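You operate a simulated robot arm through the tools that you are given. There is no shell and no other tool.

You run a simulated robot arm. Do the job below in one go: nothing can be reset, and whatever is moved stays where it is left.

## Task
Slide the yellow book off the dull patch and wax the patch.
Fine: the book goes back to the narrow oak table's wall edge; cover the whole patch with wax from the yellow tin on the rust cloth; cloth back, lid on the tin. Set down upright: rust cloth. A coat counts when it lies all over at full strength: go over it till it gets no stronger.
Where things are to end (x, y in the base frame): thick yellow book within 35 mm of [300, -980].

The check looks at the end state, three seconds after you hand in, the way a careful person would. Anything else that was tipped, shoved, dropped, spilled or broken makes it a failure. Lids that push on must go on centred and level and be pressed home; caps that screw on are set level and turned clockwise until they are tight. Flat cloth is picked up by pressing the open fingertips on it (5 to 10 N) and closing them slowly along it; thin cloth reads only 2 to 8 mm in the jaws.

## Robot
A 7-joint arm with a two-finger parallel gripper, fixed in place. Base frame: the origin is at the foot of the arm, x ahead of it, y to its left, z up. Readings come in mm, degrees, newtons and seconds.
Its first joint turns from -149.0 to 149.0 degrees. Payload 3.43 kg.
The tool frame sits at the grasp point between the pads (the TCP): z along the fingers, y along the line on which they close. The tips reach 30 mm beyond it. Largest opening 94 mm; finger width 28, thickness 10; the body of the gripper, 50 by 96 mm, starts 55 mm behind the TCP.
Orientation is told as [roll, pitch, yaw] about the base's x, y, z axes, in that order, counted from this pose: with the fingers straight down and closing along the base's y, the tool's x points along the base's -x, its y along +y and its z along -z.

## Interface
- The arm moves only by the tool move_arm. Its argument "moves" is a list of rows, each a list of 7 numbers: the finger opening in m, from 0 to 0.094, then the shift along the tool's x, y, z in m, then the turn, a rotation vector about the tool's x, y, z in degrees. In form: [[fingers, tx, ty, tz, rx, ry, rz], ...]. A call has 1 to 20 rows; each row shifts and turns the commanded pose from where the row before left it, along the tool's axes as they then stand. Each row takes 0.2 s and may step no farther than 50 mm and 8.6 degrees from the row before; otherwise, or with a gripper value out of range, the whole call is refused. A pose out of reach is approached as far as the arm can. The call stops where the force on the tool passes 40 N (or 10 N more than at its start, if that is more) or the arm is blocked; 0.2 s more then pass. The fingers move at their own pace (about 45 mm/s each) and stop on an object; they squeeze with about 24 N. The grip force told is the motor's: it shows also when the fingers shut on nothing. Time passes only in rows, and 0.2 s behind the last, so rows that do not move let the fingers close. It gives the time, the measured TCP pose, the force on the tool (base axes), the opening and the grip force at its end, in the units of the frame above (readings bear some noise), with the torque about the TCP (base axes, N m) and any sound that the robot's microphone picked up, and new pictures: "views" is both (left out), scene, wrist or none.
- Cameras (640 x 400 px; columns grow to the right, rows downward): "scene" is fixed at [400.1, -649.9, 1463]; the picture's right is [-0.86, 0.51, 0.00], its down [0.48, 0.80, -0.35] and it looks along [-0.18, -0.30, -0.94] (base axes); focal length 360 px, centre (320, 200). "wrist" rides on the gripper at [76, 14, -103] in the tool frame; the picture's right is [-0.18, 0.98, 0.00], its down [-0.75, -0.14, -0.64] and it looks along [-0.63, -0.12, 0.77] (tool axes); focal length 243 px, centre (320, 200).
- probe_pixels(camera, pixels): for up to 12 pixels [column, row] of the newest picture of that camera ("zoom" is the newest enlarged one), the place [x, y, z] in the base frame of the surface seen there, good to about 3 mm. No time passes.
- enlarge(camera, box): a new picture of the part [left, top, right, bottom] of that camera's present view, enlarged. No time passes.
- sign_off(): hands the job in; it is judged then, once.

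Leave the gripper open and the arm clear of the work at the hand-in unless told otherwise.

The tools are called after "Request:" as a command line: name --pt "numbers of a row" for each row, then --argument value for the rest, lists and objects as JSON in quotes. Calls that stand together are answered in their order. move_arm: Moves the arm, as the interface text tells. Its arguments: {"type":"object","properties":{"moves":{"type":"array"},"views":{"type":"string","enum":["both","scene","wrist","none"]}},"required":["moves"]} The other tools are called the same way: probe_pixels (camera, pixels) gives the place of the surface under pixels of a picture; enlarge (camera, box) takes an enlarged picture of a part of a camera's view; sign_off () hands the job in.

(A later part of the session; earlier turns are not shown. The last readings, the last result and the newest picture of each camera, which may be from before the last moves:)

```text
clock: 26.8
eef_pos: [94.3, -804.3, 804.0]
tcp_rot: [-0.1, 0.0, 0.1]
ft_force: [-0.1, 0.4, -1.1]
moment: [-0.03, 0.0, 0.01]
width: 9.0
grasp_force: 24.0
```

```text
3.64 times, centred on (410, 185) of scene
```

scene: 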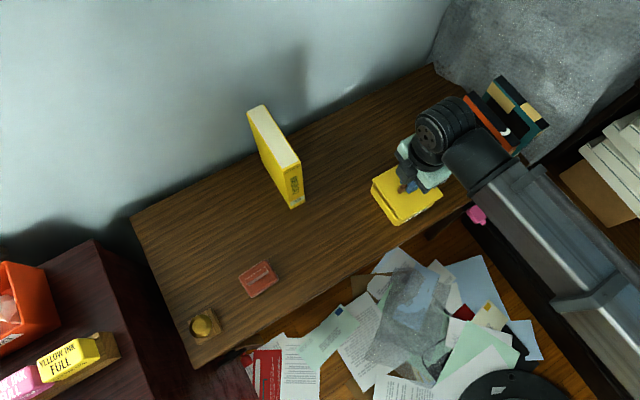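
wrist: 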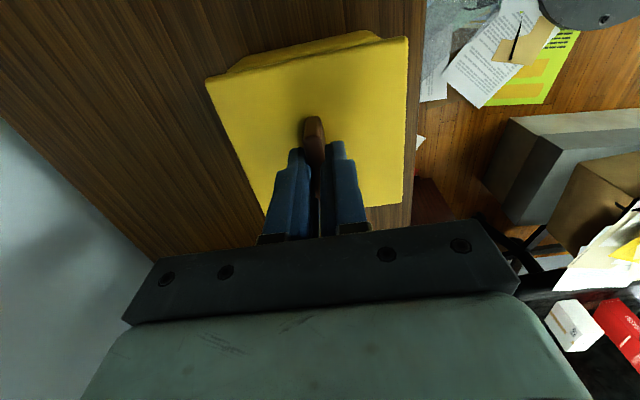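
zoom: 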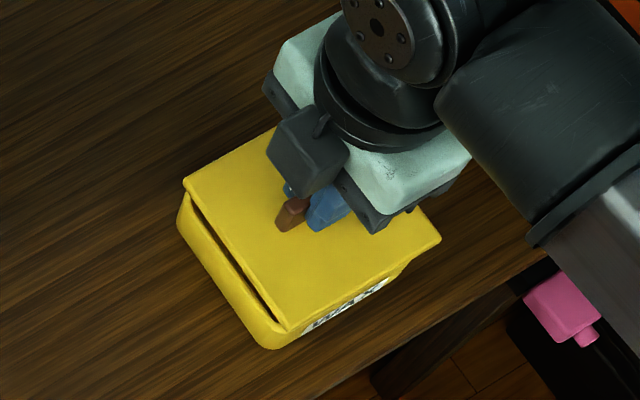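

The lid is lifting cleanly. I'll raise another 45 mm, then carry it back along -y to free tabletop at about (95,-940).

Request:
move_arm --pt "0.005 0 0 -0.02 0 0 0" --pt "0.005 0 0 -0.025 0 0 0" --pt "0.005 0 -0.027 0 0 0 0" --pt "0.005 0 -0.027 0 0 0 0" --pt "0.005 0 -0.027 0 0 0 0" --pt "0.005 0 -0.027 0 0 0 0" --pt "0.005 0 -0.027 0 0 0 0" --pt "0.005 0 0 0 0 0 0"

Request:
enlarge --camera "scene" --box '[330, 100, 470, 240]'

```text
clock: 28.6
eef_pos: [95.4, -937.9, 849.7]
tcp_rot: [-0.1, 0.1, 0.1]
ft_force: [0.3, -0.4, -0.9]
moment: [-0.02, -0.01, 0.0]
width: 9.2
grasp_force: 24.1
```

scene: 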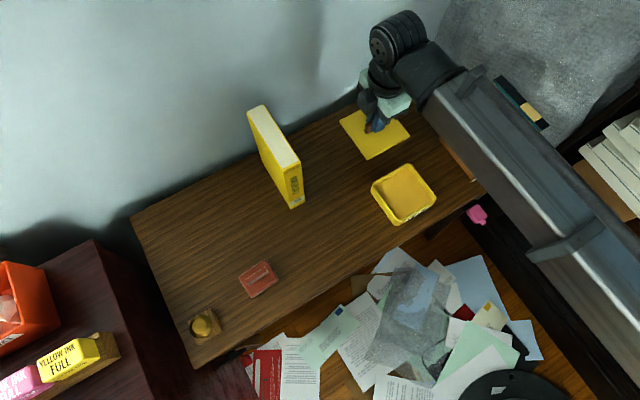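
wrist: 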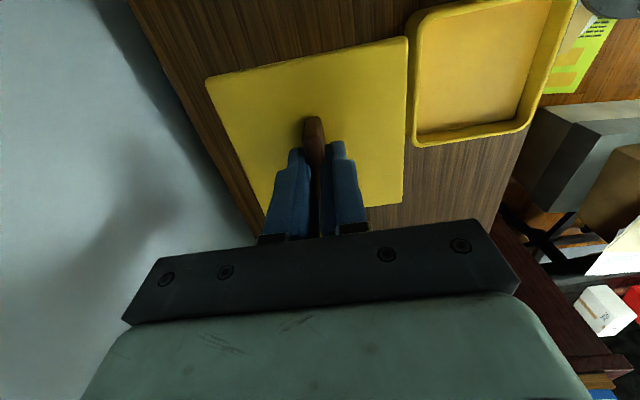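

```text
2.86 times, centred on (400, 170) of scene
```

zoom: 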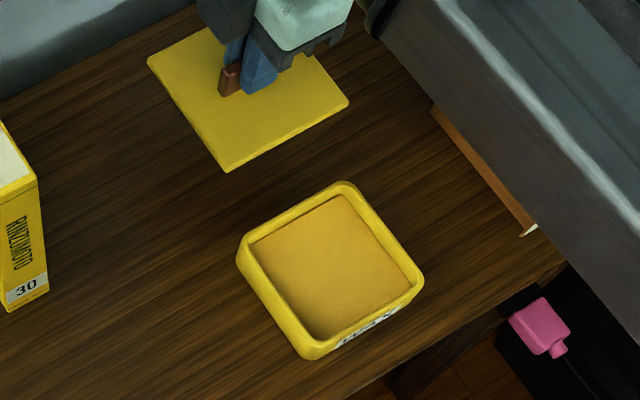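

The tin is open and full of amber wax. I'll lower the lid onto the table: to z≈765 first, then in small steps until I feel contact.

Request:
move_arm --pt "0.005 0 0 0.035 0 0 0" --pt "0.005 0 0 0.035 0 0 0" --pt "0.005 0 0 0.012 0 0 0" --pt "0.005 0 0 0.003 0 0 0" --pt "0.005 0 0 0.003 0 0 0" --pt "0.005 0 0 0 0 0 0" --views "scene"

Request:
enlarge --camera "scene" --box '[330, 100, 440, 200]'

```text
clock: 30.0
eef_pos: [95.9, -938.4, 761.8]
tcp_rot: [-0.1, -0.1, 0.1]
ft_force: [-0.4, -0.1, -0.8]
moment: [0.0, 0.04, -0.01]
width: 8.8
grasp_force: 23.7
```

scene: 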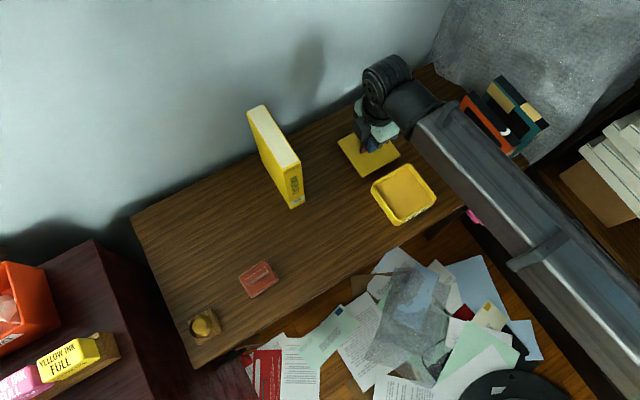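

```text
4.00 times, centred on (385, 150) of scene
```

zoom: 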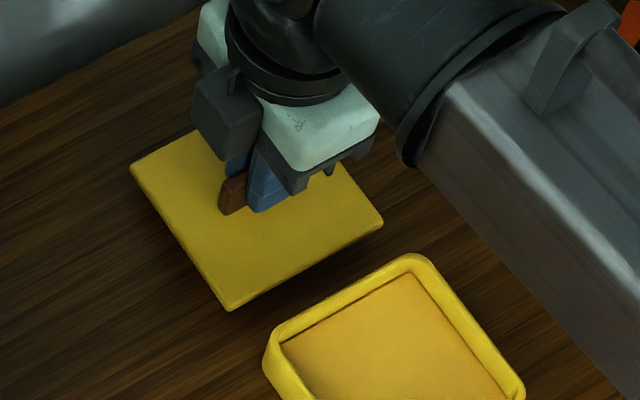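

No contact yet at 761.8. I'll continue down in 3 mm then 2 mm steps.

Request:
move_arm --pt "0.005 0 0 0.003 0 0 0" --pt "0.005 0 0 0.003 0 0 0" --pt "0.005 0 0 0.002 0 0 0" --pt "0.005 0 0 0.002 0 0 0" --pt "0.005 0 0 0 0 0 0" --views "none"

```text
clock: 31.2
eef_pos: [95.6, -939.4, 754.0]
tcp_rot: [-0.3, 0.0, 0.1]
ft_force: [1.1, -2.6, 27.9]
moment: [0.04, 0.01, -0.01]
width: 8.6
grasp_force: 24.3
```

Contact: 28 N at z=754. I'll ease up 1 mm, open the fingers and rise.

Request:
move_arm --pt "0.005 0 0 -0.0015 0 0 0" --pt "0.005 0 0 0 0 0 0" --pt "0.02 0 0 0 0 0 0" --pt "0.04 0 0 0 0 0 0" --pt "0.06 0 0 0 0 0 0" --pt "0.06 0 0 -0.03 0 0 0" --pt "0.06 0 0 -0.04 0 0 0" --pt "0.06 0 0 -0.04 0 0 0" --pt "0.06 0 0 0 0 0 0"

Request:
enlarge --camera "wrist" --box '[180, 0, 580, 220]'

```text
clock: 33.2
eef_pos: [96.7, -939.7, 863.8]
tcp_rot: [-0.2, 0.0, 0.1]
ft_force: [0.6, -0.3, 0.0]
moment: [-0.01, 0.02, 0.0]
width: 59.9
grasp_force: 0.2
```

scene: 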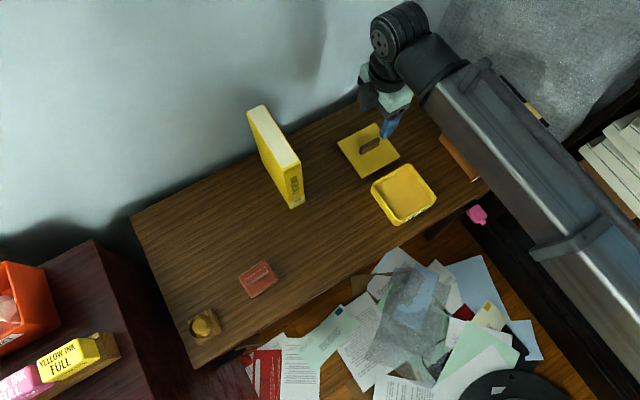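
wrist: 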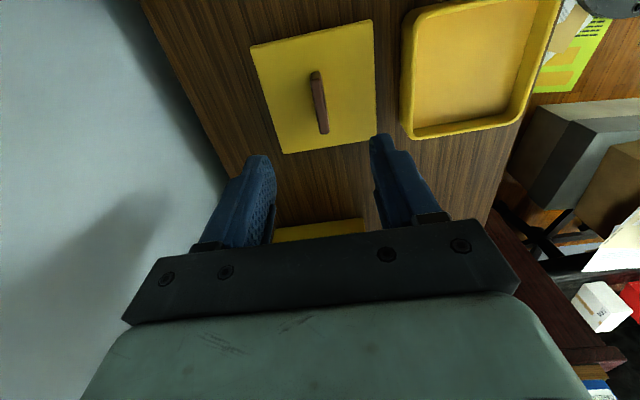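

```text
1.60 times, centred on (380, 110) of wrist
```

zoom: 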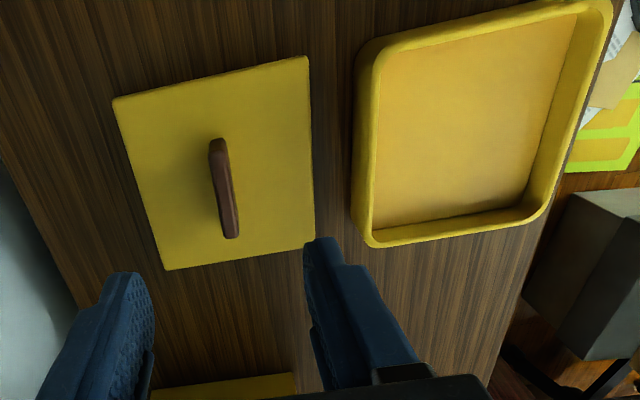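

The lid sits flat on the table. I'll probe the wax surface and the tin's inner walls before fetching the pad.

Request:
enlarge --camera "scene" --box '[360, 150, 450, 235]'

Request:
probe_pixels --camera "zoom" --pixels '[[300, 200], [180, 180], [320, 90], [430, 220], [320, 290], [290, 130], [380, 170], [350, 250], [220, 200], [250, 270], [190, 200], [370, 130]]'

```text
4.71 times, centred on (405, 192) of scene
```

zoom: 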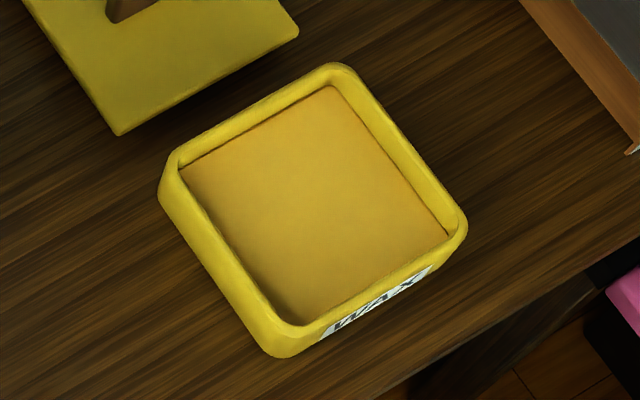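

```text
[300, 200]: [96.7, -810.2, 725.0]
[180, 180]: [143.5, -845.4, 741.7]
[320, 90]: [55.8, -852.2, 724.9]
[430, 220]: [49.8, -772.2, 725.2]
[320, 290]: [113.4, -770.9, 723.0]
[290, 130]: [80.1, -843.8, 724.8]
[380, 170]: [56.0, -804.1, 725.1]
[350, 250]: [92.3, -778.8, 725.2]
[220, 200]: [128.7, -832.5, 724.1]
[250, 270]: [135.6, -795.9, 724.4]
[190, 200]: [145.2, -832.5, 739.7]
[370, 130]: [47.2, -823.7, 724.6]
```

Wax surface z≈725, rim ≈742, inner opening ≈ x 47–140, y -853 to -768, centre (95,-808). The pad's outline: centre (452,-806), 64×50 mm, rotated about +3.7°. I'll go forward in y first (to stay clear of the book), then across to above the pad.

Request:
move_arm --pt "0.06 0 0.045 -0.01 0 0 0" --pt "0.06 0 0.045 0 0 0 0" --pt "0.06 0 0.044 0 0 0 0" --pt "0.06 -0.044 0 0 0 0 0" --pt "0.06 -0.044 0 0 0 0 0" --pt "0.06 -0.044 0 0 0 0 0" --pt "0.06 -0.044 0 0 0 0 0" --pt "0.06 -0.044 0 0 0 0 0" --pt "0.06 -0.044 0 0 0 0 0" --pt "0.06 -0.044 0 0 0 0 0" --pt "0.06 -0.044 0 0 0 0 0" --pt "0.06 0 0 0 0 0 -3.7" --pt "0.06 0 0 0 0 0 0"

Request:
enlarge --camera "wrist" --box '[220, 10, 420, 180]'

```text
clock: 36.0
eef_pos: [447.5, -803.9, 872.3]
tcp_rot: [-0.1, 0.0, 3.9]
ft_force: [0.0, -0.3, 0.5]
moment: [0.03, 0.01, -0.01]
width: 59.8
grasp_force: 0.0
```

scene: 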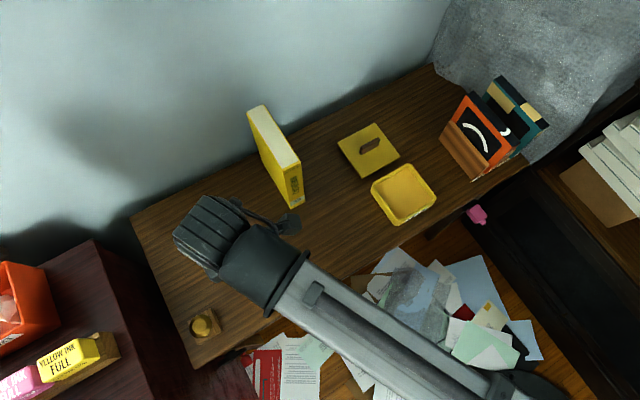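
wrist: 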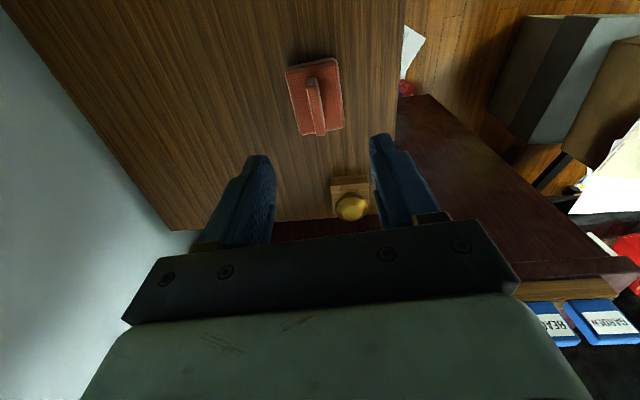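

```text
2.35 times, centred on (320, 95) of wrist
```

zoom: 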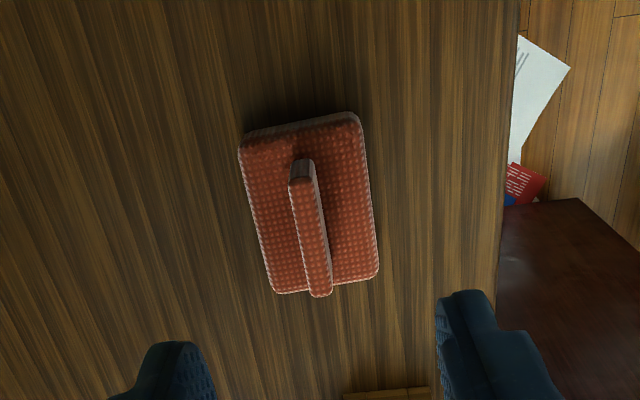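

I have a clear view of the pad. I'll probe its handle and corners.

Request:
probe_pixels --camera "zoom" --pixels '[[302, 188], [311, 235], [320, 285], [300, 182], [322, 292], [246, 152], [355, 120], [374, 272], [278, 288], [345, 200], [270, 200], [350, 120]]'

```text
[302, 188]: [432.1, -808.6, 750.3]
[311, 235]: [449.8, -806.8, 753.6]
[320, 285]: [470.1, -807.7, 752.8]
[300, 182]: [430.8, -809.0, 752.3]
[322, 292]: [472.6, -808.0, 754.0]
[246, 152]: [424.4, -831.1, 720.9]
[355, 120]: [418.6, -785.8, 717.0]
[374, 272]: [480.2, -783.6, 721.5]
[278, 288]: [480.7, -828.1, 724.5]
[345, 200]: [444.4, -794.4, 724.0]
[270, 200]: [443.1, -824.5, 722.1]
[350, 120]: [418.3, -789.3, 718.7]
```

The handle top is z≈752, pad base top ≈722, handle centre ≈(451.5,-808), slant ≈2.5°. I'll trim the yaw, centre over the handle, descend to z≈757 (tips ≈727) and close.

Request:
move_arm --pt "0.06 0 0 0 0 0 1.4" --pt "0.06 -0.004 -0.004 0.03 0 0 0" --pt "0.06 0 0 0.035 0 0 0" --pt "0.06 0 0 0.035 0 0 0" --pt "0.06 0 0 0.015 0 0 0" --pt "0.04 0 0 0 0 0 0" --pt "0.02 0 0 0 0 0 0" --pt "0.006 0 0 0 0 0 0" --pt "0.006 0 0 0 0 0 0" --pt "0.006 0 0 0 0 0 0"

```text
clock: 38.2
eef_pos: [450.9, -808.9, 757.7]
tcp_rot: [0.0, 0.0, 2.4]
ft_force: [0.2, -0.3, 5.3]
moment: [0.08, 0.07, -0.03]
width: 9.1
grasp_force: 24.0
```

scene: 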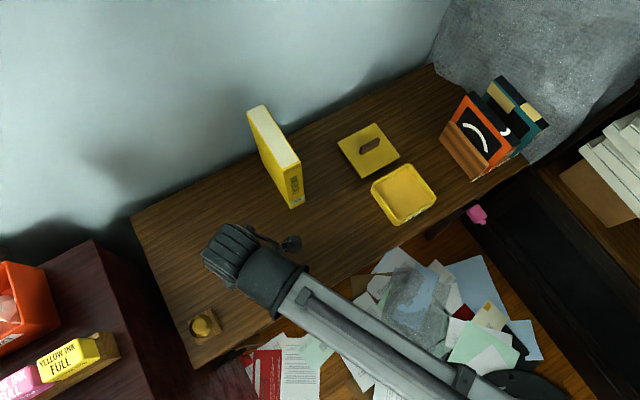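
wrist: 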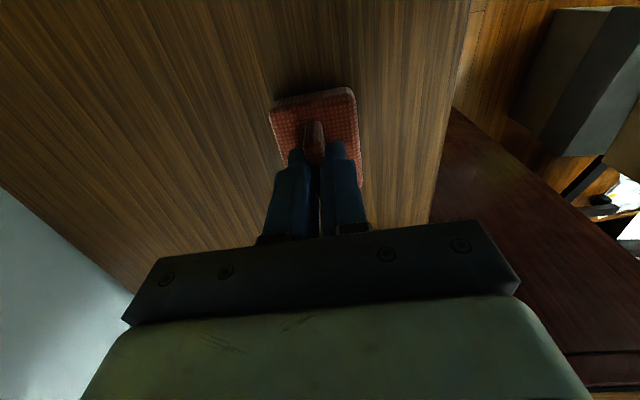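

The pad is held (9.1 mm); home pose is TCP (450.9,-808.9,757.7), yaw 2.4. I'll lift 65 mm and carry it along -x to above the tin's centre (95,-808).

Request:
move_arm --pt "0.006 0 0 -0.01 0 0 0" --pt "0.006 0 0 -0.025 0 0 0" --pt "0.006 0 0 -0.03 0 0 0" --pt "0.006 0.04445 0.002 0 0 0 0" --pt "0.006 0.04445 0.002 0 0 0 0" --pt "0.006 0.04445 0.002 0 0 0 0" --pt "0.006 0.04445 0.002 0 0 0 0" --pt "0.006 0.04445 0.002 0 0 0 0" --pt "0.006 0.04445 0.002 0 0 0 0" --pt "0.006 0.04445 0.002 0 0 0 0" --pt "0.006 0.04445 0.002 0 0 0 0" --pt "0.006 0 0 0 0 0 0"

Request:
enlarge --camera "scene" --box '[350, 130, 470, 240]'

Request:
enlarge --camera "wrist" --box '[200, 30, 420, 250]'

```text
clock: 40.8
eef_pos: [93.0, -808.1, 821.8]
tcp_rot: [-0.1, 0.0, 2.4]
ft_force: [-0.2, -0.1, -0.7]
moment: [-0.03, -0.04, 0.0]
width: 8.6
grasp_force: 24.0
```

scene: 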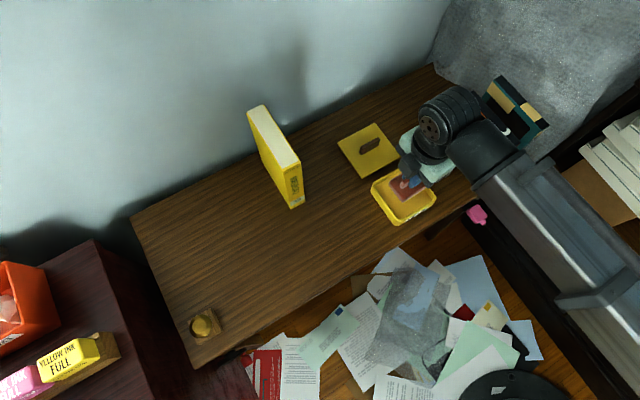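
wrist: 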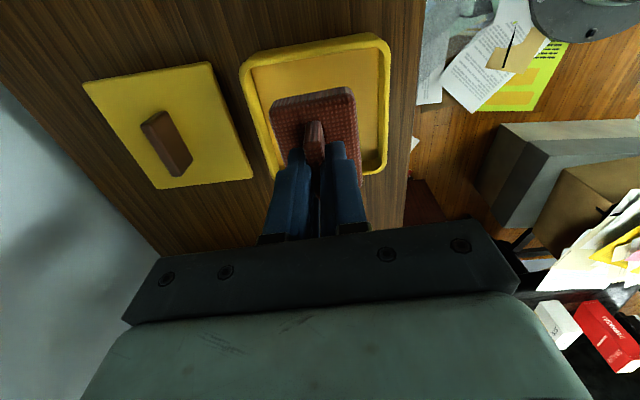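

```text
3.64 times, centred on (410, 185) of scene
```

zoom: 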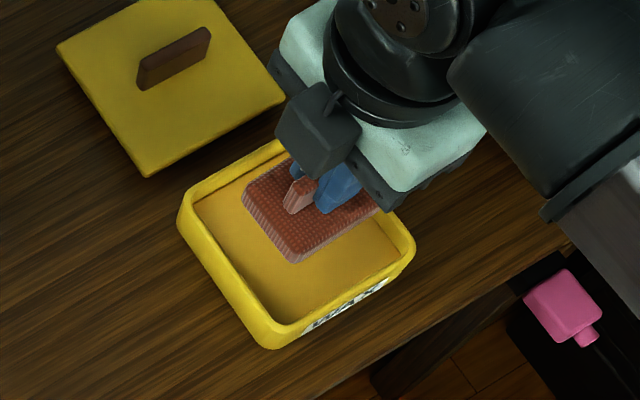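

```text
1.82 times, centred on (310, 140) of wrist
```

zoom: 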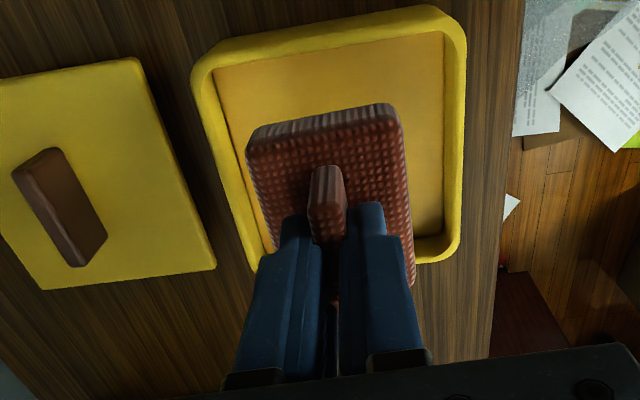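

The pad is over the tin opening, centred. I'll lower it onto the wax: expected contact at TCP z≈782; I'll go to ≈787 then down in 2 mm steps.

Request:
move_arm --pt "0.006 0 0 0.02 0 0 0" --pt "0.006 0 0 0.012 0 0 0" --pt "0.006 0 0 0.003 0 0 0" --pt "0.006 0 0 0.002 0 0 0" --pt "0.006 0 0 0.002 0 0 0" --pt "0.006 0 0 0 0 0 0"

Request:
enlarge --camera "scene" --box '[350, 130, 470, 240]'

```text
clock: 42.2
eef_pos: [96.1, -808.1, 783.6]
tcp_rot: [-0.1, 0.0, 2.5]
ft_force: [0.3, -0.3, 0.0]
moment: [0.01, -0.03, -0.03]
width: 8.8
grasp_force: 23.6
```

scene: 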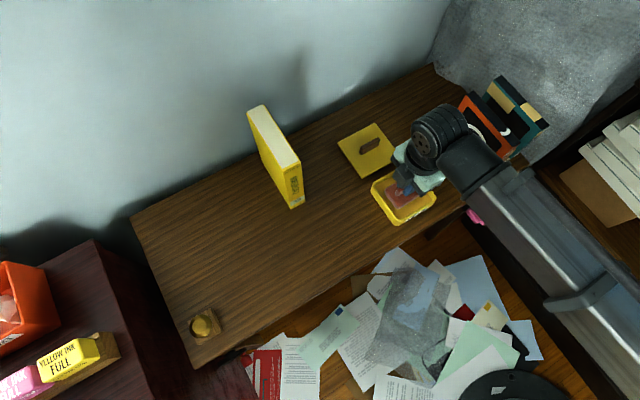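
wrist: 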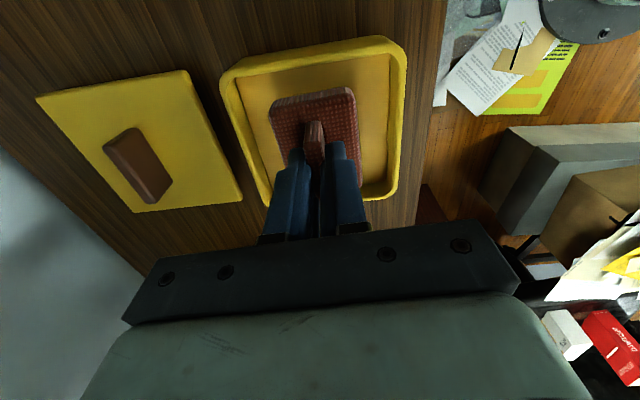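

```text
3.64 times, centred on (410, 185) of scene
```

zoom: 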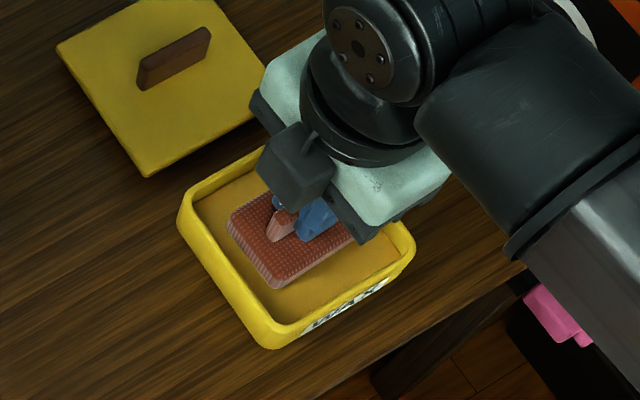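

No contact at 783.6. I'll go down in 1 mm steps until I feel a few newtons.

Request:
move_arm --pt "0.006 0 0 0.001 0 0 0" --pt "0.006 0 0 0.001 0 0 0" --pt "0.006 0 0 0.001 0 0 0" --pt "0.006 0 0 0 0 0 0" --views "none"

```text
clock: 43.2
eef_pos: [95.6, -806.8, 781.6]
tcp_rot: [-0.1, -0.1, 2.4]
ft_force: [0.2, 0.4, 18.3]
moment: [0.13, -0.01, 0.0]
width: 8.8
grasp_force: 23.3
```

18 N at 781.6: contact. I'll ease up ~1 mm to a light press, then rub gently ±5 mm in the wax to load the pad.

Request:
move_arm --pt "0.006 0 0 -0.001 0 0 0" --pt "0.006 0.005 0 0 0 0 0" --pt "0.006 -0.005 0 0 0 0 0" --pt "0.006 -0.005 0 0 0 0 0" --pt "0.006 0.005 0 0 0 0 0" --pt "0.006 0 0.005 0 0 0 0" --pt "0.006 0 -0.005 0 0 0 0" --pt "0.006 0 -0.005 0 0 0 0" --pt "0.006 0 0.005 0 0 0 0" --pt "0.006 0 0 0 0 0 0"

```text
clock: 45.4
eef_pos: [95.4, -808.2, 782.0]
tcp_rot: [0.0, 0.0, 2.4]
ft_force: [-1.0, -0.8, 2.5]
moment: [-0.01, 0.03, 0.01]
width: 9.1
grasp_force: 24.3
```

scene: 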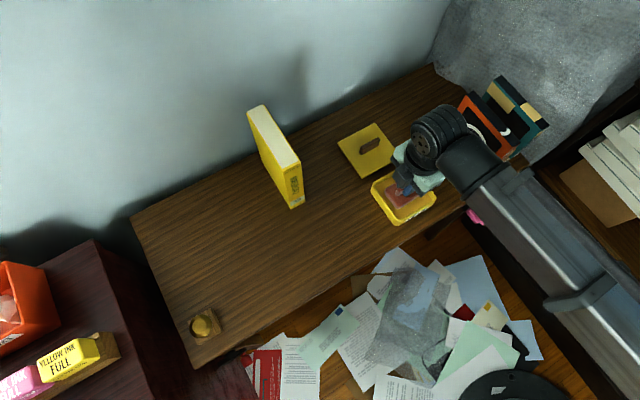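
wrist: 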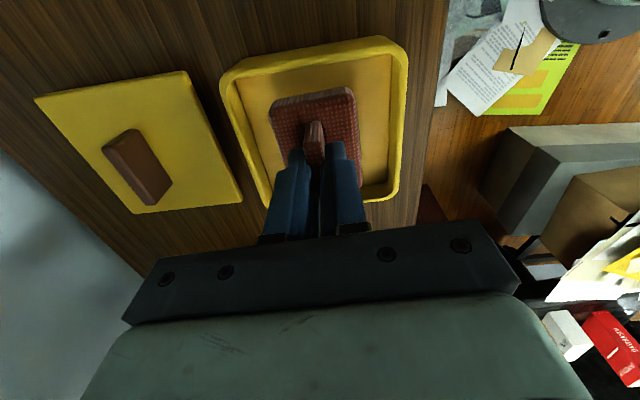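

The tin hasn't shifted. I'll lift the loaded pad clear (40 mm) and carry it over to the old book spot (309,-811), lowering to just above the table (TCP ≈762).

Request:
move_arm --pt "0.006 0 0 -0.01 0 0 0" --pt "0.006 0 0 -0.03 0 0 0" --pt "0.006 -0.0428 -0.0024 0 0 0 0" --pt "0.006 -0.0428 -0.0024 0 0 0 0" --pt "0.006 -0.0428 -0.0024 0 0 0 0" --pt "0.006 -0.0428 -0.0024 0 0 0 0" --pt "0.006 -0.0428 -0.0024 0 0 0 0" --pt "0.006 0 0 0.03 0 0 0" --pt "0.006 0 0 0.025 0 0 0" --pt "0.006 0 0 0.004 0 0 0" --pt "0.006 0 0 0 0 0 0"

Request:
enlarge --camera "scene" --box '[350, 130, 470, 240]'

Request:
enlarge --camera "wrist" --box '[180, 0, 460, 200]'

```text
clock: 47.8
eef_pos: [309.7, -811.1, 762.7]
tcp_rot: [-0.1, 0.0, 2.3]
ft_force: [0.9, -0.7, -0.2]
moment: [-0.02, -0.04, 0.0]
width: 8.8
grasp_force: 24.2
```

scene: 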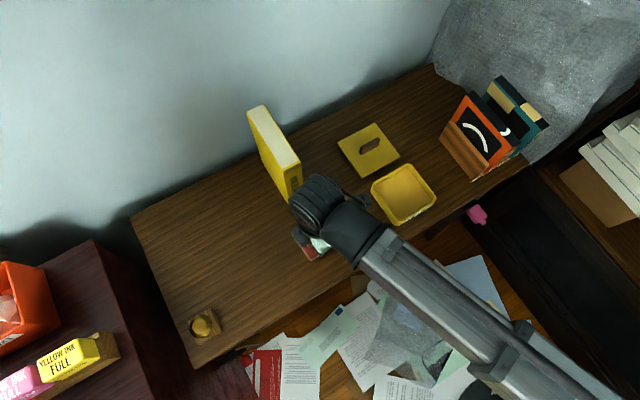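
wrist: 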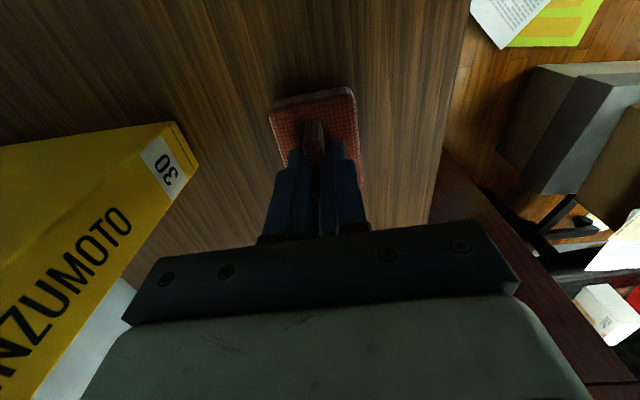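

```text
3.64 times, centred on (410, 185) of scene
```

zoom: 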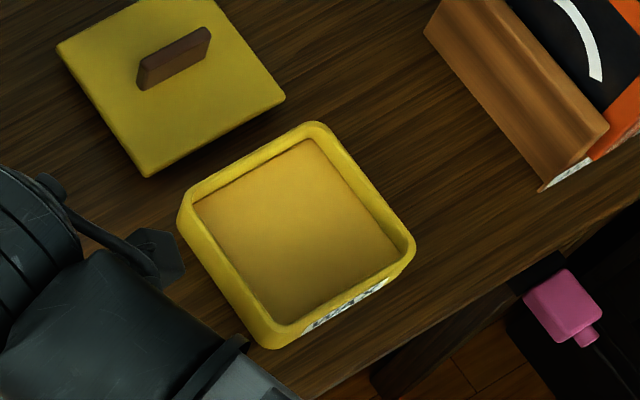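

```text
2.00 times, centred on (320, 100) of wrist
```

zoom: 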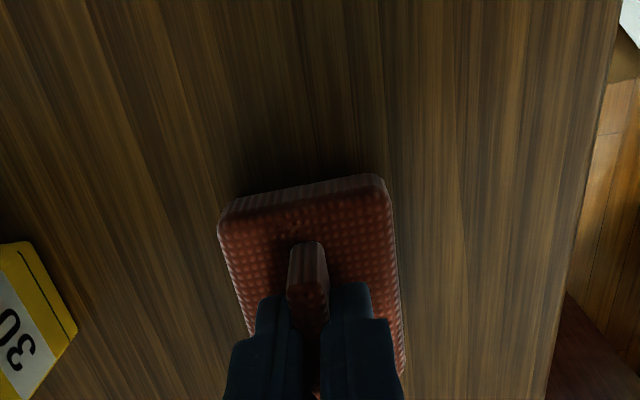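

I'm hovering over the spot with the book 48 mm clear of the gripper body. Now down in 1 mm steps to light contact.

Request:
move_arm --pt "0.006 0 0 0.002 0 0 0" --pt "0.006 0 0 0.001 0 0 0" --pt "0.006 0 0 0.001 0 0 0" --pt "0.006 0 0 0.001 0 0 0" --pt "0.006 0 0 0 0 0 0" --views "none"

```text
clock: 49.0
eef_pos: [309.1, -809.1, 757.6]
tcp_rot: [-0.1, 0.0, 2.4]
ft_force: [-0.1, -0.9, 2.6]
moment: [0.02, 0.0, -0.02]
width: 9.0
grasp_force: 24.6
```

2.6 N now. I'll press 0.5 mm more and do a first test stroke ±25 mm along y, then lift aside and look at what the wax shows.

Request:
move_arm --pt "0.006 0 0 0.0005 0 0 0" --pt "0.006 0 -0.0125 0 0 0 0" --pt "0.006 0 -0.0125 0 0 0 0" --pt "0.006 0 0.0125 0 0 0 0" --pt "0.006 0 0.0125 0 0 0 0" --pt "0.006 0 0.0125 0 0 0 0" --pt "0.006 0 0.0125 0 0 0 0" --pt "0.006 0 -0.0125 0 0 0 0" --pt "0.006 0 -0.0125 0 0 0 0" --pt "0.006 0 0 0 0 0 0" --views "none"

```text
clock: 51.2
eef_pos: [308.7, -810.4, 758.1]
tcp_rot: [-0.2, 0.1, 2.4]
ft_force: [-0.2, 7.7, 13.7]
moment: [0.28, -0.02, -0.02]
width: 9.1
grasp_force: 23.8
```

Stroke done (≈14 N press, 8 N drag). I'll lift and go back toward the tin so the scene camera can see the spot.

Request:
move_arm --pt "0.006 0 0 -0.01 0 0 0" --pt "0.006 0 0 -0.03 0 0 0" --pt "0.006 0 0 -0.025 0 0 0" --pt "0.006 0.0428 0.0024 0 0 0 0" --pt "0.006 0.0428 0.0024 0 0 0 0" --pt "0.006 0.0428 0.0024 0 0 0 0" --pt "0.006 0.0428 0.0024 0 0 0 0" --pt "0.006 0.0428 0.0024 0 0 0 0" --pt "0.006 0 0 0 0 0 0"

Request:
enlarge --camera "scene" --box '[255, 190, 375, 290]'

```text
clock: 53.2
eef_pos: [96.0, -806.5, 821.6]
tcp_rot: [-0.2, 0.0, 2.4]
ft_force: [0.6, -1.4, 0.4]
moment: [0.0, 0.02, -0.02]
width: 8.6
grasp_force: 24.1
```

scene: 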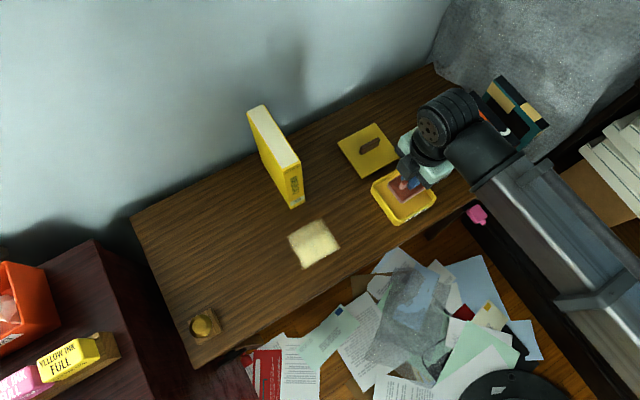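
wrist: 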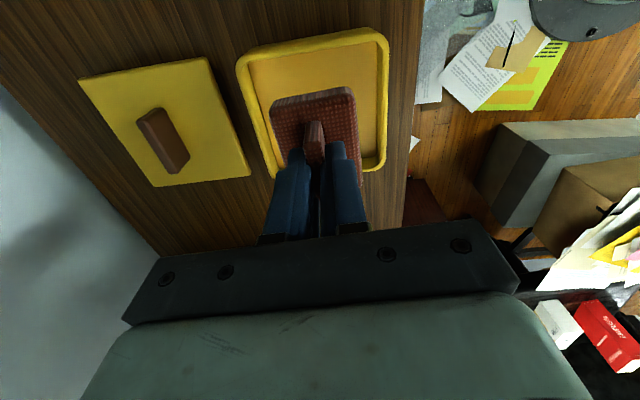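

```text
4.00 times, centred on (315, 240) of scene
```

zoom: 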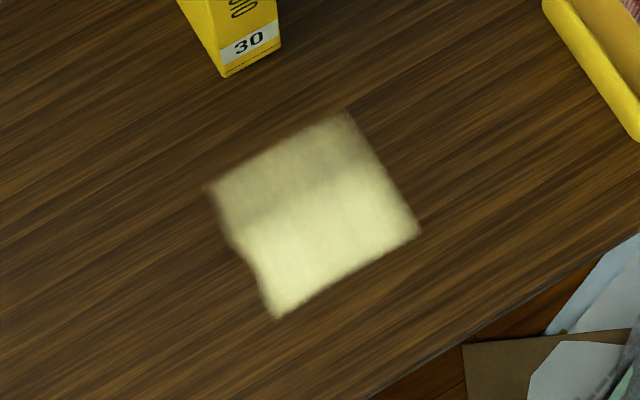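

The wax shows as a cream layer. Now I'll probe its outline to see exactly what got coated.

Request:
probe_pixels --camera "zoom" --pixels '[[348, 118], [415, 232], [280, 310], [212, 190], [245, 250], [225, 235], [320, 200], [250, 170], [380, 170], [350, 270]]'

Request:
enlarge --camera "scene" --box '[280, 210, 350, 275]'

```text
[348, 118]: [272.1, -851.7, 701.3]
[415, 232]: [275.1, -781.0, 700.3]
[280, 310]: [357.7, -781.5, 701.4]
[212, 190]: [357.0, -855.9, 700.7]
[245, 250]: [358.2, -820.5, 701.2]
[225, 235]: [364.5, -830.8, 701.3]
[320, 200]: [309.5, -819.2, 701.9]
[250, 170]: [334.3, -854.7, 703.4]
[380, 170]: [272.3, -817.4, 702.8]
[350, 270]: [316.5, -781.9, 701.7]
```

```text
6.15 times, centred on (315, 242) of scene
```

zoom: 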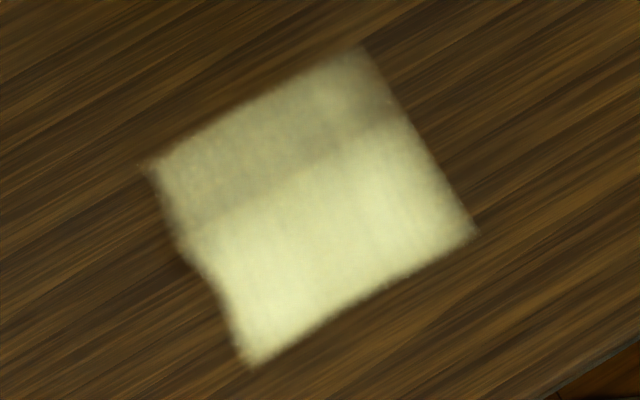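

The wax covers x≈272–360, y≈-857 to -781, wider than I expected from a 64 mm pad. I'll probe the held pad's corners in the wrist view to learn its footprint relative to the TCP (96,-806.5).

Request:
enlarge --camera "wrist" --box '[230, 60, 400, 230]'

Request:
probe_pixels --camera "wrist" --pixels '[[272, 104], [348, 89], [355, 97], [362, 150], [275, 125], [280, 145], [284, 95], [320, 90], [353, 110], [358, 140], [282, 150], [278, 112]]'

Request:
enlarge --camera "scene" --box '[365, 145, 455, 230]'

Request:
probe_pixels --camera "zoom" --pixels '[[180, 175], [240, 265], [330, 230], [200, 200], [230, 240], [280, 250]]'

```text
2.35 times, centred on (315, 145) of wrist
```

zoom: 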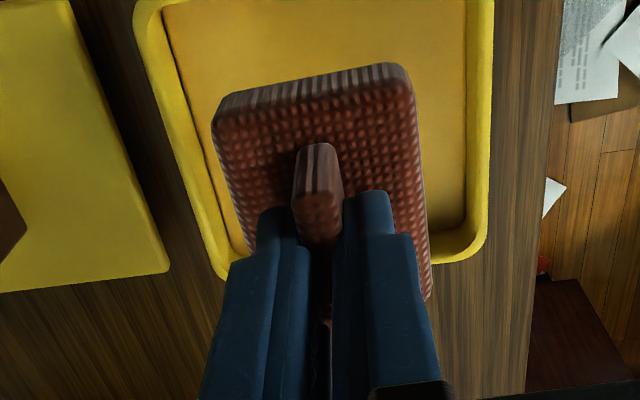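

```text
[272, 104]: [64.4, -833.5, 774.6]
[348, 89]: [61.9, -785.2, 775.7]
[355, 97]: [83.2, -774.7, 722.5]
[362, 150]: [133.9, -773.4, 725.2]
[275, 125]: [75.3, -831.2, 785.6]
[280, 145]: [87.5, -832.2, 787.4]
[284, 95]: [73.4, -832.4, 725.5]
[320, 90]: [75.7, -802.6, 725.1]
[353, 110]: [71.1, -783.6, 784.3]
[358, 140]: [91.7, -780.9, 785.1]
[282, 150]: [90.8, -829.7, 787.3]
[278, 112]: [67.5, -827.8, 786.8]
```

```text
4.71 times, centred on (410, 188) of scene
```

zoom: 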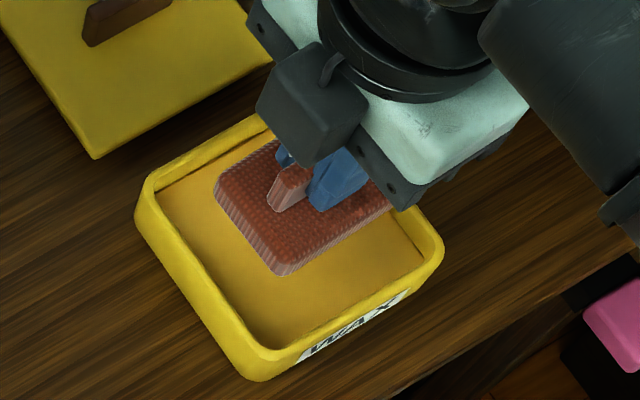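

```text
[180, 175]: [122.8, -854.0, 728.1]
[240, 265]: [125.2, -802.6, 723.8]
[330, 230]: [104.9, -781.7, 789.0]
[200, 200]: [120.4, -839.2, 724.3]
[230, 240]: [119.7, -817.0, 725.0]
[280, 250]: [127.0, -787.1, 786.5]
```

The pad's footprint is about ±33 × ±26 mm about the TCP, yet the wax shows x 272–360, y -857…-777 with a weaker band at y<-828. That suggests the wax takes to the patch itself, about 90×80 mm centred (316,-817). I'll reload: down into the wax again (40.5 mm), rub, and lift.

Request:
move_arm --pt "0.006 0 0 0.02 0 0 0" --pt "0.006 0 0 0.017 0 0 0" --pt "0.006 0 0 0.003 0 0 0" --pt "0.006 0 0 0.0008 0 0 0" --pt "0.006 0.006 0 0 0 0 0" --pt "0.006 -0.006 0 0 0 0 0" --pt "0.006 -0.006 0 0 0 0 0" --pt "0.006 0.006 0 0 0 0 0" --pt "0.006 0 0.006 0 0 0 0" --pt "0.006 0 -0.006 0 0 0 0" --pt "0.006 0 -0.006 0 0 0 0" --pt "0.006 0 0.006 0 0 0 0" --pt "0.006 0 0 0 0 0 0" --views "scene"

Request:
enlarge --camera "scene" --box '[270, 140, 450, 290]'

```text
clock: 56.0
eef_pos: [95.4, -807.1, 782.1]
tcp_rot: [-0.3, 0.0, 2.4]
ft_force: [-0.7, -4.7, 8.7]
moment: [-0.01, 0.01, 0.0]
width: 8.9
grasp_force: 23.7
```

scene: 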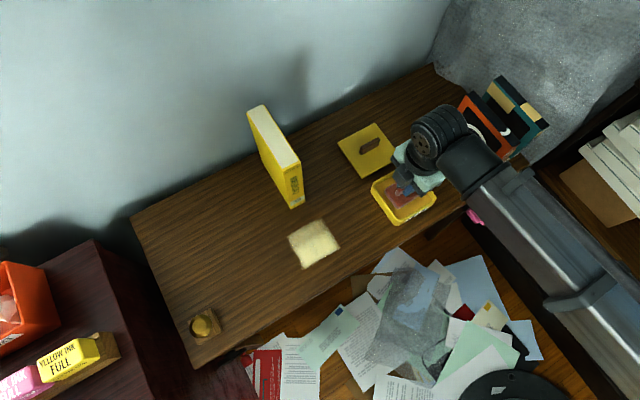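

```text
2.67 times, centred on (360, 215) of scene
```

zoom: 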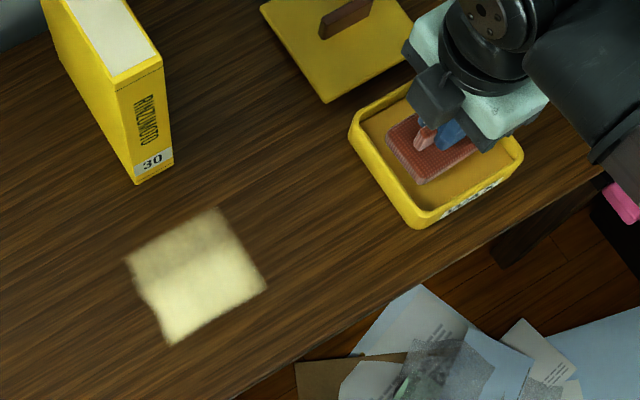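

The pad is reloaded. I'll lift, carry to lane 1 (TCP x≈301, y≈-817), set down and stroke y from -837 to -798.

Request:
move_arm --pt "0.006 0 0 -0.01 0 0 0" --pt "0.006 0 0 -0.03 0 0 0" --pt "0.006 -0.041 -0.0037 0 0 0 0" --pt "0.006 -0.041 -0.0037 0 0 0 0" --pt "0.006 -0.041 -0.0037 0 0 0 0" --pt "0.006 -0.041 -0.0037 0 0 0 0" --pt "0.006 -0.041 -0.0037 0 0 0 0" --pt "0.006 0 0 0.03 0 0 0" --pt "0.006 0 0 0.03 0 0 0" --pt "0.006 0 0 0.003 0 0 0" --pt "0.006 0 0 0.001 0 0 0" --pt "0.006 0 -0.01 0 0 0 0" --pt "0.006 0 -0.01 0 0 0 0" --pt "0.006 0 0.013 0 0 0 0" --pt "0.006 0 0.013 0 0 0 0" --pt "0.006 0 0.013 0 0 0 0" --pt "0.006 0 -0.01 0 0 0 0" --pt "0.006 0 -0.01 0 0 0 0" --pt "0.006 0 0 0 0 0 0" --views "wrist"

```text
clock: 60.0
eef_pos: [300.6, -818.5, 757.3]
tcp_rot: [-0.1, 0.0, 2.3]
ft_force: [1.0, 6.4, 10.9]
moment: [0.2, 0.01, -0.03]
width: 9.1
grasp_force: 24.3
```

wrist: 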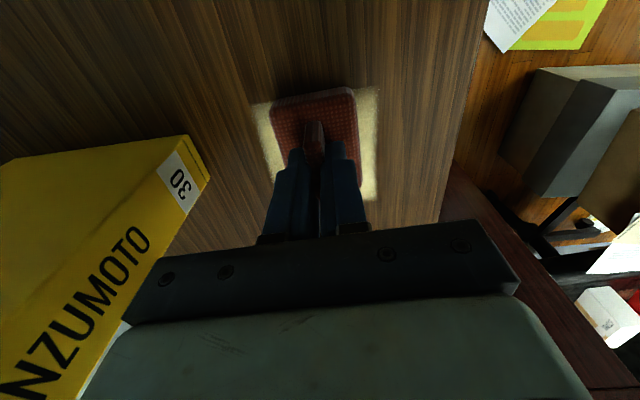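

Lane 1 is done at ~11 N. Now I'll slide 30 mm toward +x (lane 2, x≈331) and stroke in y there, then slide back through the middle.

Request:
move_arm --pt "0.006 -0.01 0 0 0 0 0" --pt "0.006 -0.01 -0.0013 0 0 0 0" --pt "0.006 -0.01 0 0 0 0 0" --pt "0.006 0 -0.01 0 0 0 0" --pt "0.006 0 -0.01 0 0 0 0" --pt "0.006 0 0.013 0 0 0 0" --pt "0.006 0 0.013 0 0 0 0" --pt "0.006 0 0.013 0 0 0 0" --pt "0.006 0 -0.01 0 0 0 0" --pt "0.006 0 -0.01 0 0 0 0" --pt "0.006 0.008 0 0 0 0 0" --pt "0.006 0.008 0 0 0 0 0" --pt "0.006 0 -0.01 0 0 0 0" --pt "0.006 0 -0.009 0 0 0 0" --pt "0.006 0 0.01 0 0 0 0" --pt "0.006 0 0.009 0 0 0 0" --pt "0.006 0 0 -0.01 0 0 0" --pt "0.006 0 0 -0.03 0 0 0" --pt "0.006 0 0 -0.025 0 0 0" --pt "0.006 0 0 0 0 0 0" --views "none"

```text
clock: 64.2
eef_pos: [315.1, -817.8, 822.6]
tcp_rot: [-0.1, -0.1, 2.4]
ft_force: [0.6, 0.8, -0.4]
moment: [0.02, 0.02, -0.01]
width: 8.9
grasp_force: 24.3
```

Now I'll move back above the tin and view the coat.

Request:
move_arm --pt "0.006 0.0438 0.0038 0 0 0 0" --pt "0.006 0.0438 0.0038 0 0 0 0" --pt "0.006 0.0438 0.0038 0 0 0 0" --pt "0.006 0.0438 0.0038 0 0 0 0" --pt "0.006 0.0438 0.0038 0 0 0 0" --pt "0.006 0 0 0 0 0 0" --views "scene"

Request:
enlarge --camera "scene" --box '[280, 210, 350, 275]'

Request:
probe_pixels --camera "zoom" --pixels '[[365, 50], [475, 235], [255, 365], [150, 168], [185, 260], [300, 85], [420, 150], [360, 300], [200, 280]]'

```text
clock: 65.6
eef_pos: [94.8, -809.1, 822.4]
tcp_rot: [0.0, -0.1, 2.4]
ft_force: [-0.2, 0.4, -0.4]
moment: [-0.01, -0.01, -0.03]
width: 8.9
grasp_force: 23.5
```

scene: 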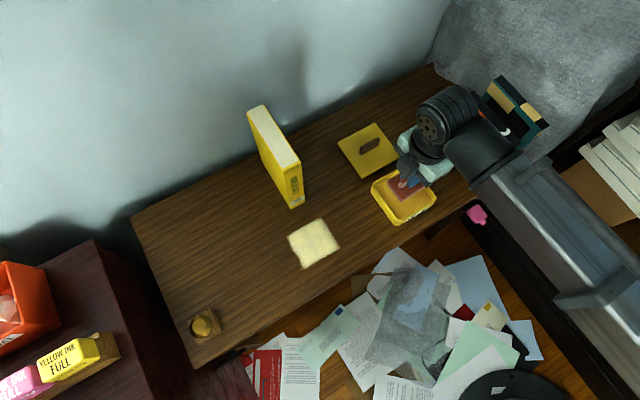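

```text
6.15 times, centred on (315, 242) of scene
```

zoom: 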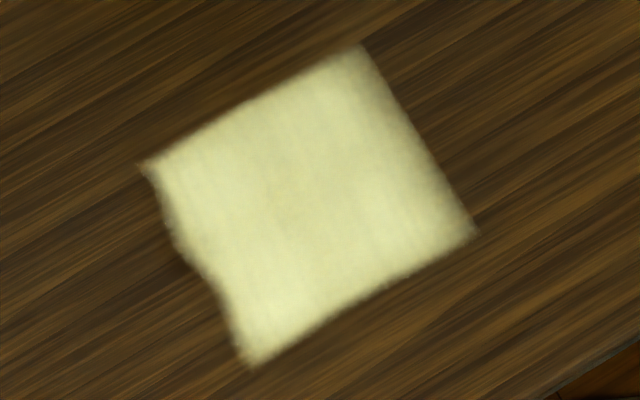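

```text
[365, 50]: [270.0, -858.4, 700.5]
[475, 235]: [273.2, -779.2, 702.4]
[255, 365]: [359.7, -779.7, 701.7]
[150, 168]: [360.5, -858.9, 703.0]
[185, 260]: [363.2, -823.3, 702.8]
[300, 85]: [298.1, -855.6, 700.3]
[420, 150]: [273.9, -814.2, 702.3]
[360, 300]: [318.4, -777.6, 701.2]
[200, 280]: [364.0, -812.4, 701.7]
```

The wax outline is unchanged (x 271–361, y -858…-778, same ragged left edge), so that is the patch itself, and the coat now looks even. To be sure of full strength, I'll reload and go over it again.

Request:
move_arm --pt "0.006 0 0 0.02 0 0 0" --pt "0.006 0 0 0.017 0 0 0" --pt "0.006 0 0 0.003 0 0 0" --pt "0.006 0 0 0.001 0 0 0" --pt "0.006 0.006 0 0 0 0 0" --pt "0.006 -0.006 0 0 0 0 0" --pt "0.006 -0.006 0 0 0 0 0" --pt "0.006 0.006 0 0 0 0 0" --pt "0.006 0 0.006 0 0 0 0" --pt "0.006 0 -0.006 0 0 0 0" --pt "0.006 0 -0.006 0 0 0 0" --pt "0.006 0 0.006 0 0 0 0" --pt "0.006 0 0 0 0 0 0" --views "none"

```text
clock: 68.4
eef_pos: [94.4, -811.9, 782.2]
tcp_rot: [-0.2, 0.0, 2.4]
ft_force: [0.0, -1.8, 3.7]
moment: [-0.01, 0.01, -0.03]
width: 8.5
grasp_force: 24.3
```

3.7 N light contact in the wax, loaded again. I'll go back to the patch for lane 1 (x≈300) with strokes a little past both ends.

Request:
move_arm --pt "0.006 0 0 -0.01 0 0 0" --pt "0.006 0 0 -0.03 0 0 0" --pt "0.006 -0.041 -0.0033 0 0 0 0" --pt "0.006 -0.041 -0.0033 0 0 0 0" --pt "0.006 -0.041 -0.0033 0 0 0 0" --pt "0.006 -0.041 -0.0033 0 0 0 0" --pt "0.006 -0.041 -0.0033 0 0 0 0" --pt "0.006 0 0 0.03 0 0 0" --pt "0.006 0 0 0.03 0 0 0" --pt "0.006 0 0 0.003 0 0 0" --pt "0.006 0 0 0.001 0 0 0" --pt "0.006 0 -0.011 0 0 0 0" --pt "0.006 0 -0.011 0 0 0 0" --pt "0.006 0 0.015 0 0 0 0" --pt "0.006 0 0.015 0 0 0 0" --pt "0.006 0 0.014 0 0 0 0" --pt "0.006 0 -0.011 0 0 0 0" --pt "0.006 0 -0.011 0 0 0 0" --pt "0.006 0 0 0 0 0 0" --views "none"

```text
clock: 72.4
eef_pos: [300.8, -817.5, 757.6]
tcp_rot: [-0.1, 0.0, 2.3]
ft_force: [0.8, 8.3, 14.2]
moment: [0.34, 0.01, -0.01]
width: 8.8
grasp_force: 23.9
```

Steady contact (14 N). Now the second lane (x≈332), then the middle, then lift.

Request:
move_arm --pt "0.006 -0.011 0 0 0 0 0" --pt "0.006 -0.011 -0.0013 0 0 0 0" --pt "0.006 -0.01 0 0 0 0 0" --pt "0.006 0 -0.011 0 0 0 0" --pt "0.006 0 -0.011 0 0 0 0" --pt "0.006 0 0.015 0 0 0 0" --pt "0.006 0 0.015 0 0 0 0" --pt "0.006 0 0.014 0 0 0 0" --pt "0.006 0 -0.011 0 0 0 0" --pt "0.006 0 -0.011 0 0 0 0" --pt "0.006 0.008 0 0 0 0 0" --pt "0.006 0.008 0 0 0 0 0" --pt "0.006 0 -0.011 0 0 0 0" --pt "0.006 0 -0.01 0 0 0 0" --pt "0.006 0 0.014 0 0 0 0" --pt "0.006 0 0.014 0 0 0 0" --pt "0.006 0 0.014 0 0 0 0" --pt "0.006 0 -0.011 0 0 0 0" --pt "0.006 0 -0.01 0 0 0 0" --pt "0.006 0 0 0 0 0 0" --views "none"

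Request:
move_arm --pt "0.006 0 0 -0.01 0 0 0" --pt "0.006 0 0 -0.03 0 0 0" --pt "0.006 0 0 -0.025 0 0 0" --pt "0.006 0.0438 0.0036 0 0 0 0" --pt "0.006 0.0438 0.0036 0 0 0 0" --pt "0.006 0.0438 0.0036 0 0 0 0" --pt "0.006 0.0438 0.0036 0 0 0 0" --pt "0.006 0.0438 0.0036 0 0 0 0" --pt "0.006 0 0 0 0 0 0" --views "scene"

Request:
enlarge --camera "scene" --box '[280, 210, 350, 275]'

```text
clock: 76.6
eef_pos: [315.4, -818.9, 756.5]
tcp_rot: [-0.1, 0.0, 2.5]
ft_force: [0.0, 4.3, 9.5]
moment: [0.23, 0.01, -0.01]
width: 9.0
grasp_force: 23.7
```

```text
clock: 78.6
eef_pos: [95.5, -809.5, 822.9]
tcp_rot: [-0.2, 0.0, 2.4]
ft_force: [0.8, -0.7, -0.9]
moment: [-0.01, 0.01, -0.03]
width: 8.7
grasp_force: 23.9
```

scene: 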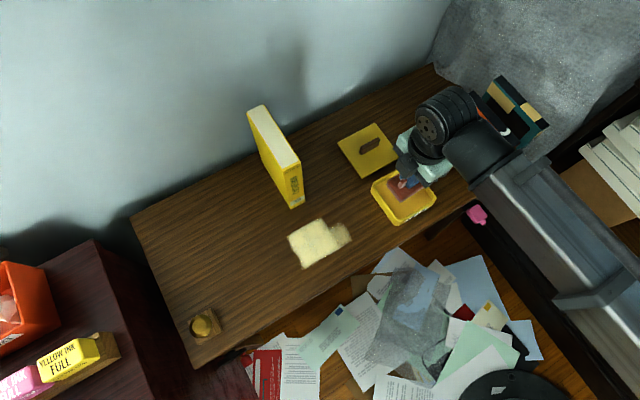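

```text
6.15 times, centred on (315, 242) of scene
```

zoom: 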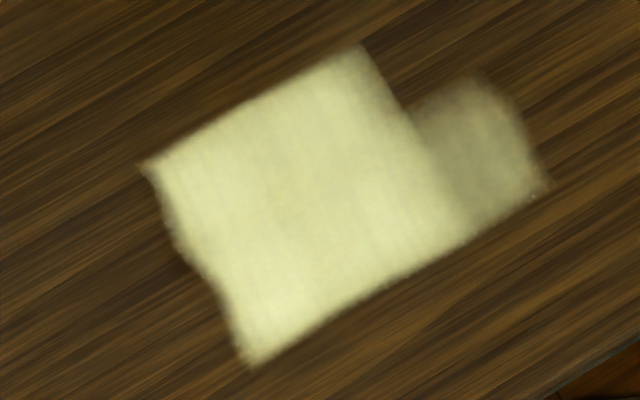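

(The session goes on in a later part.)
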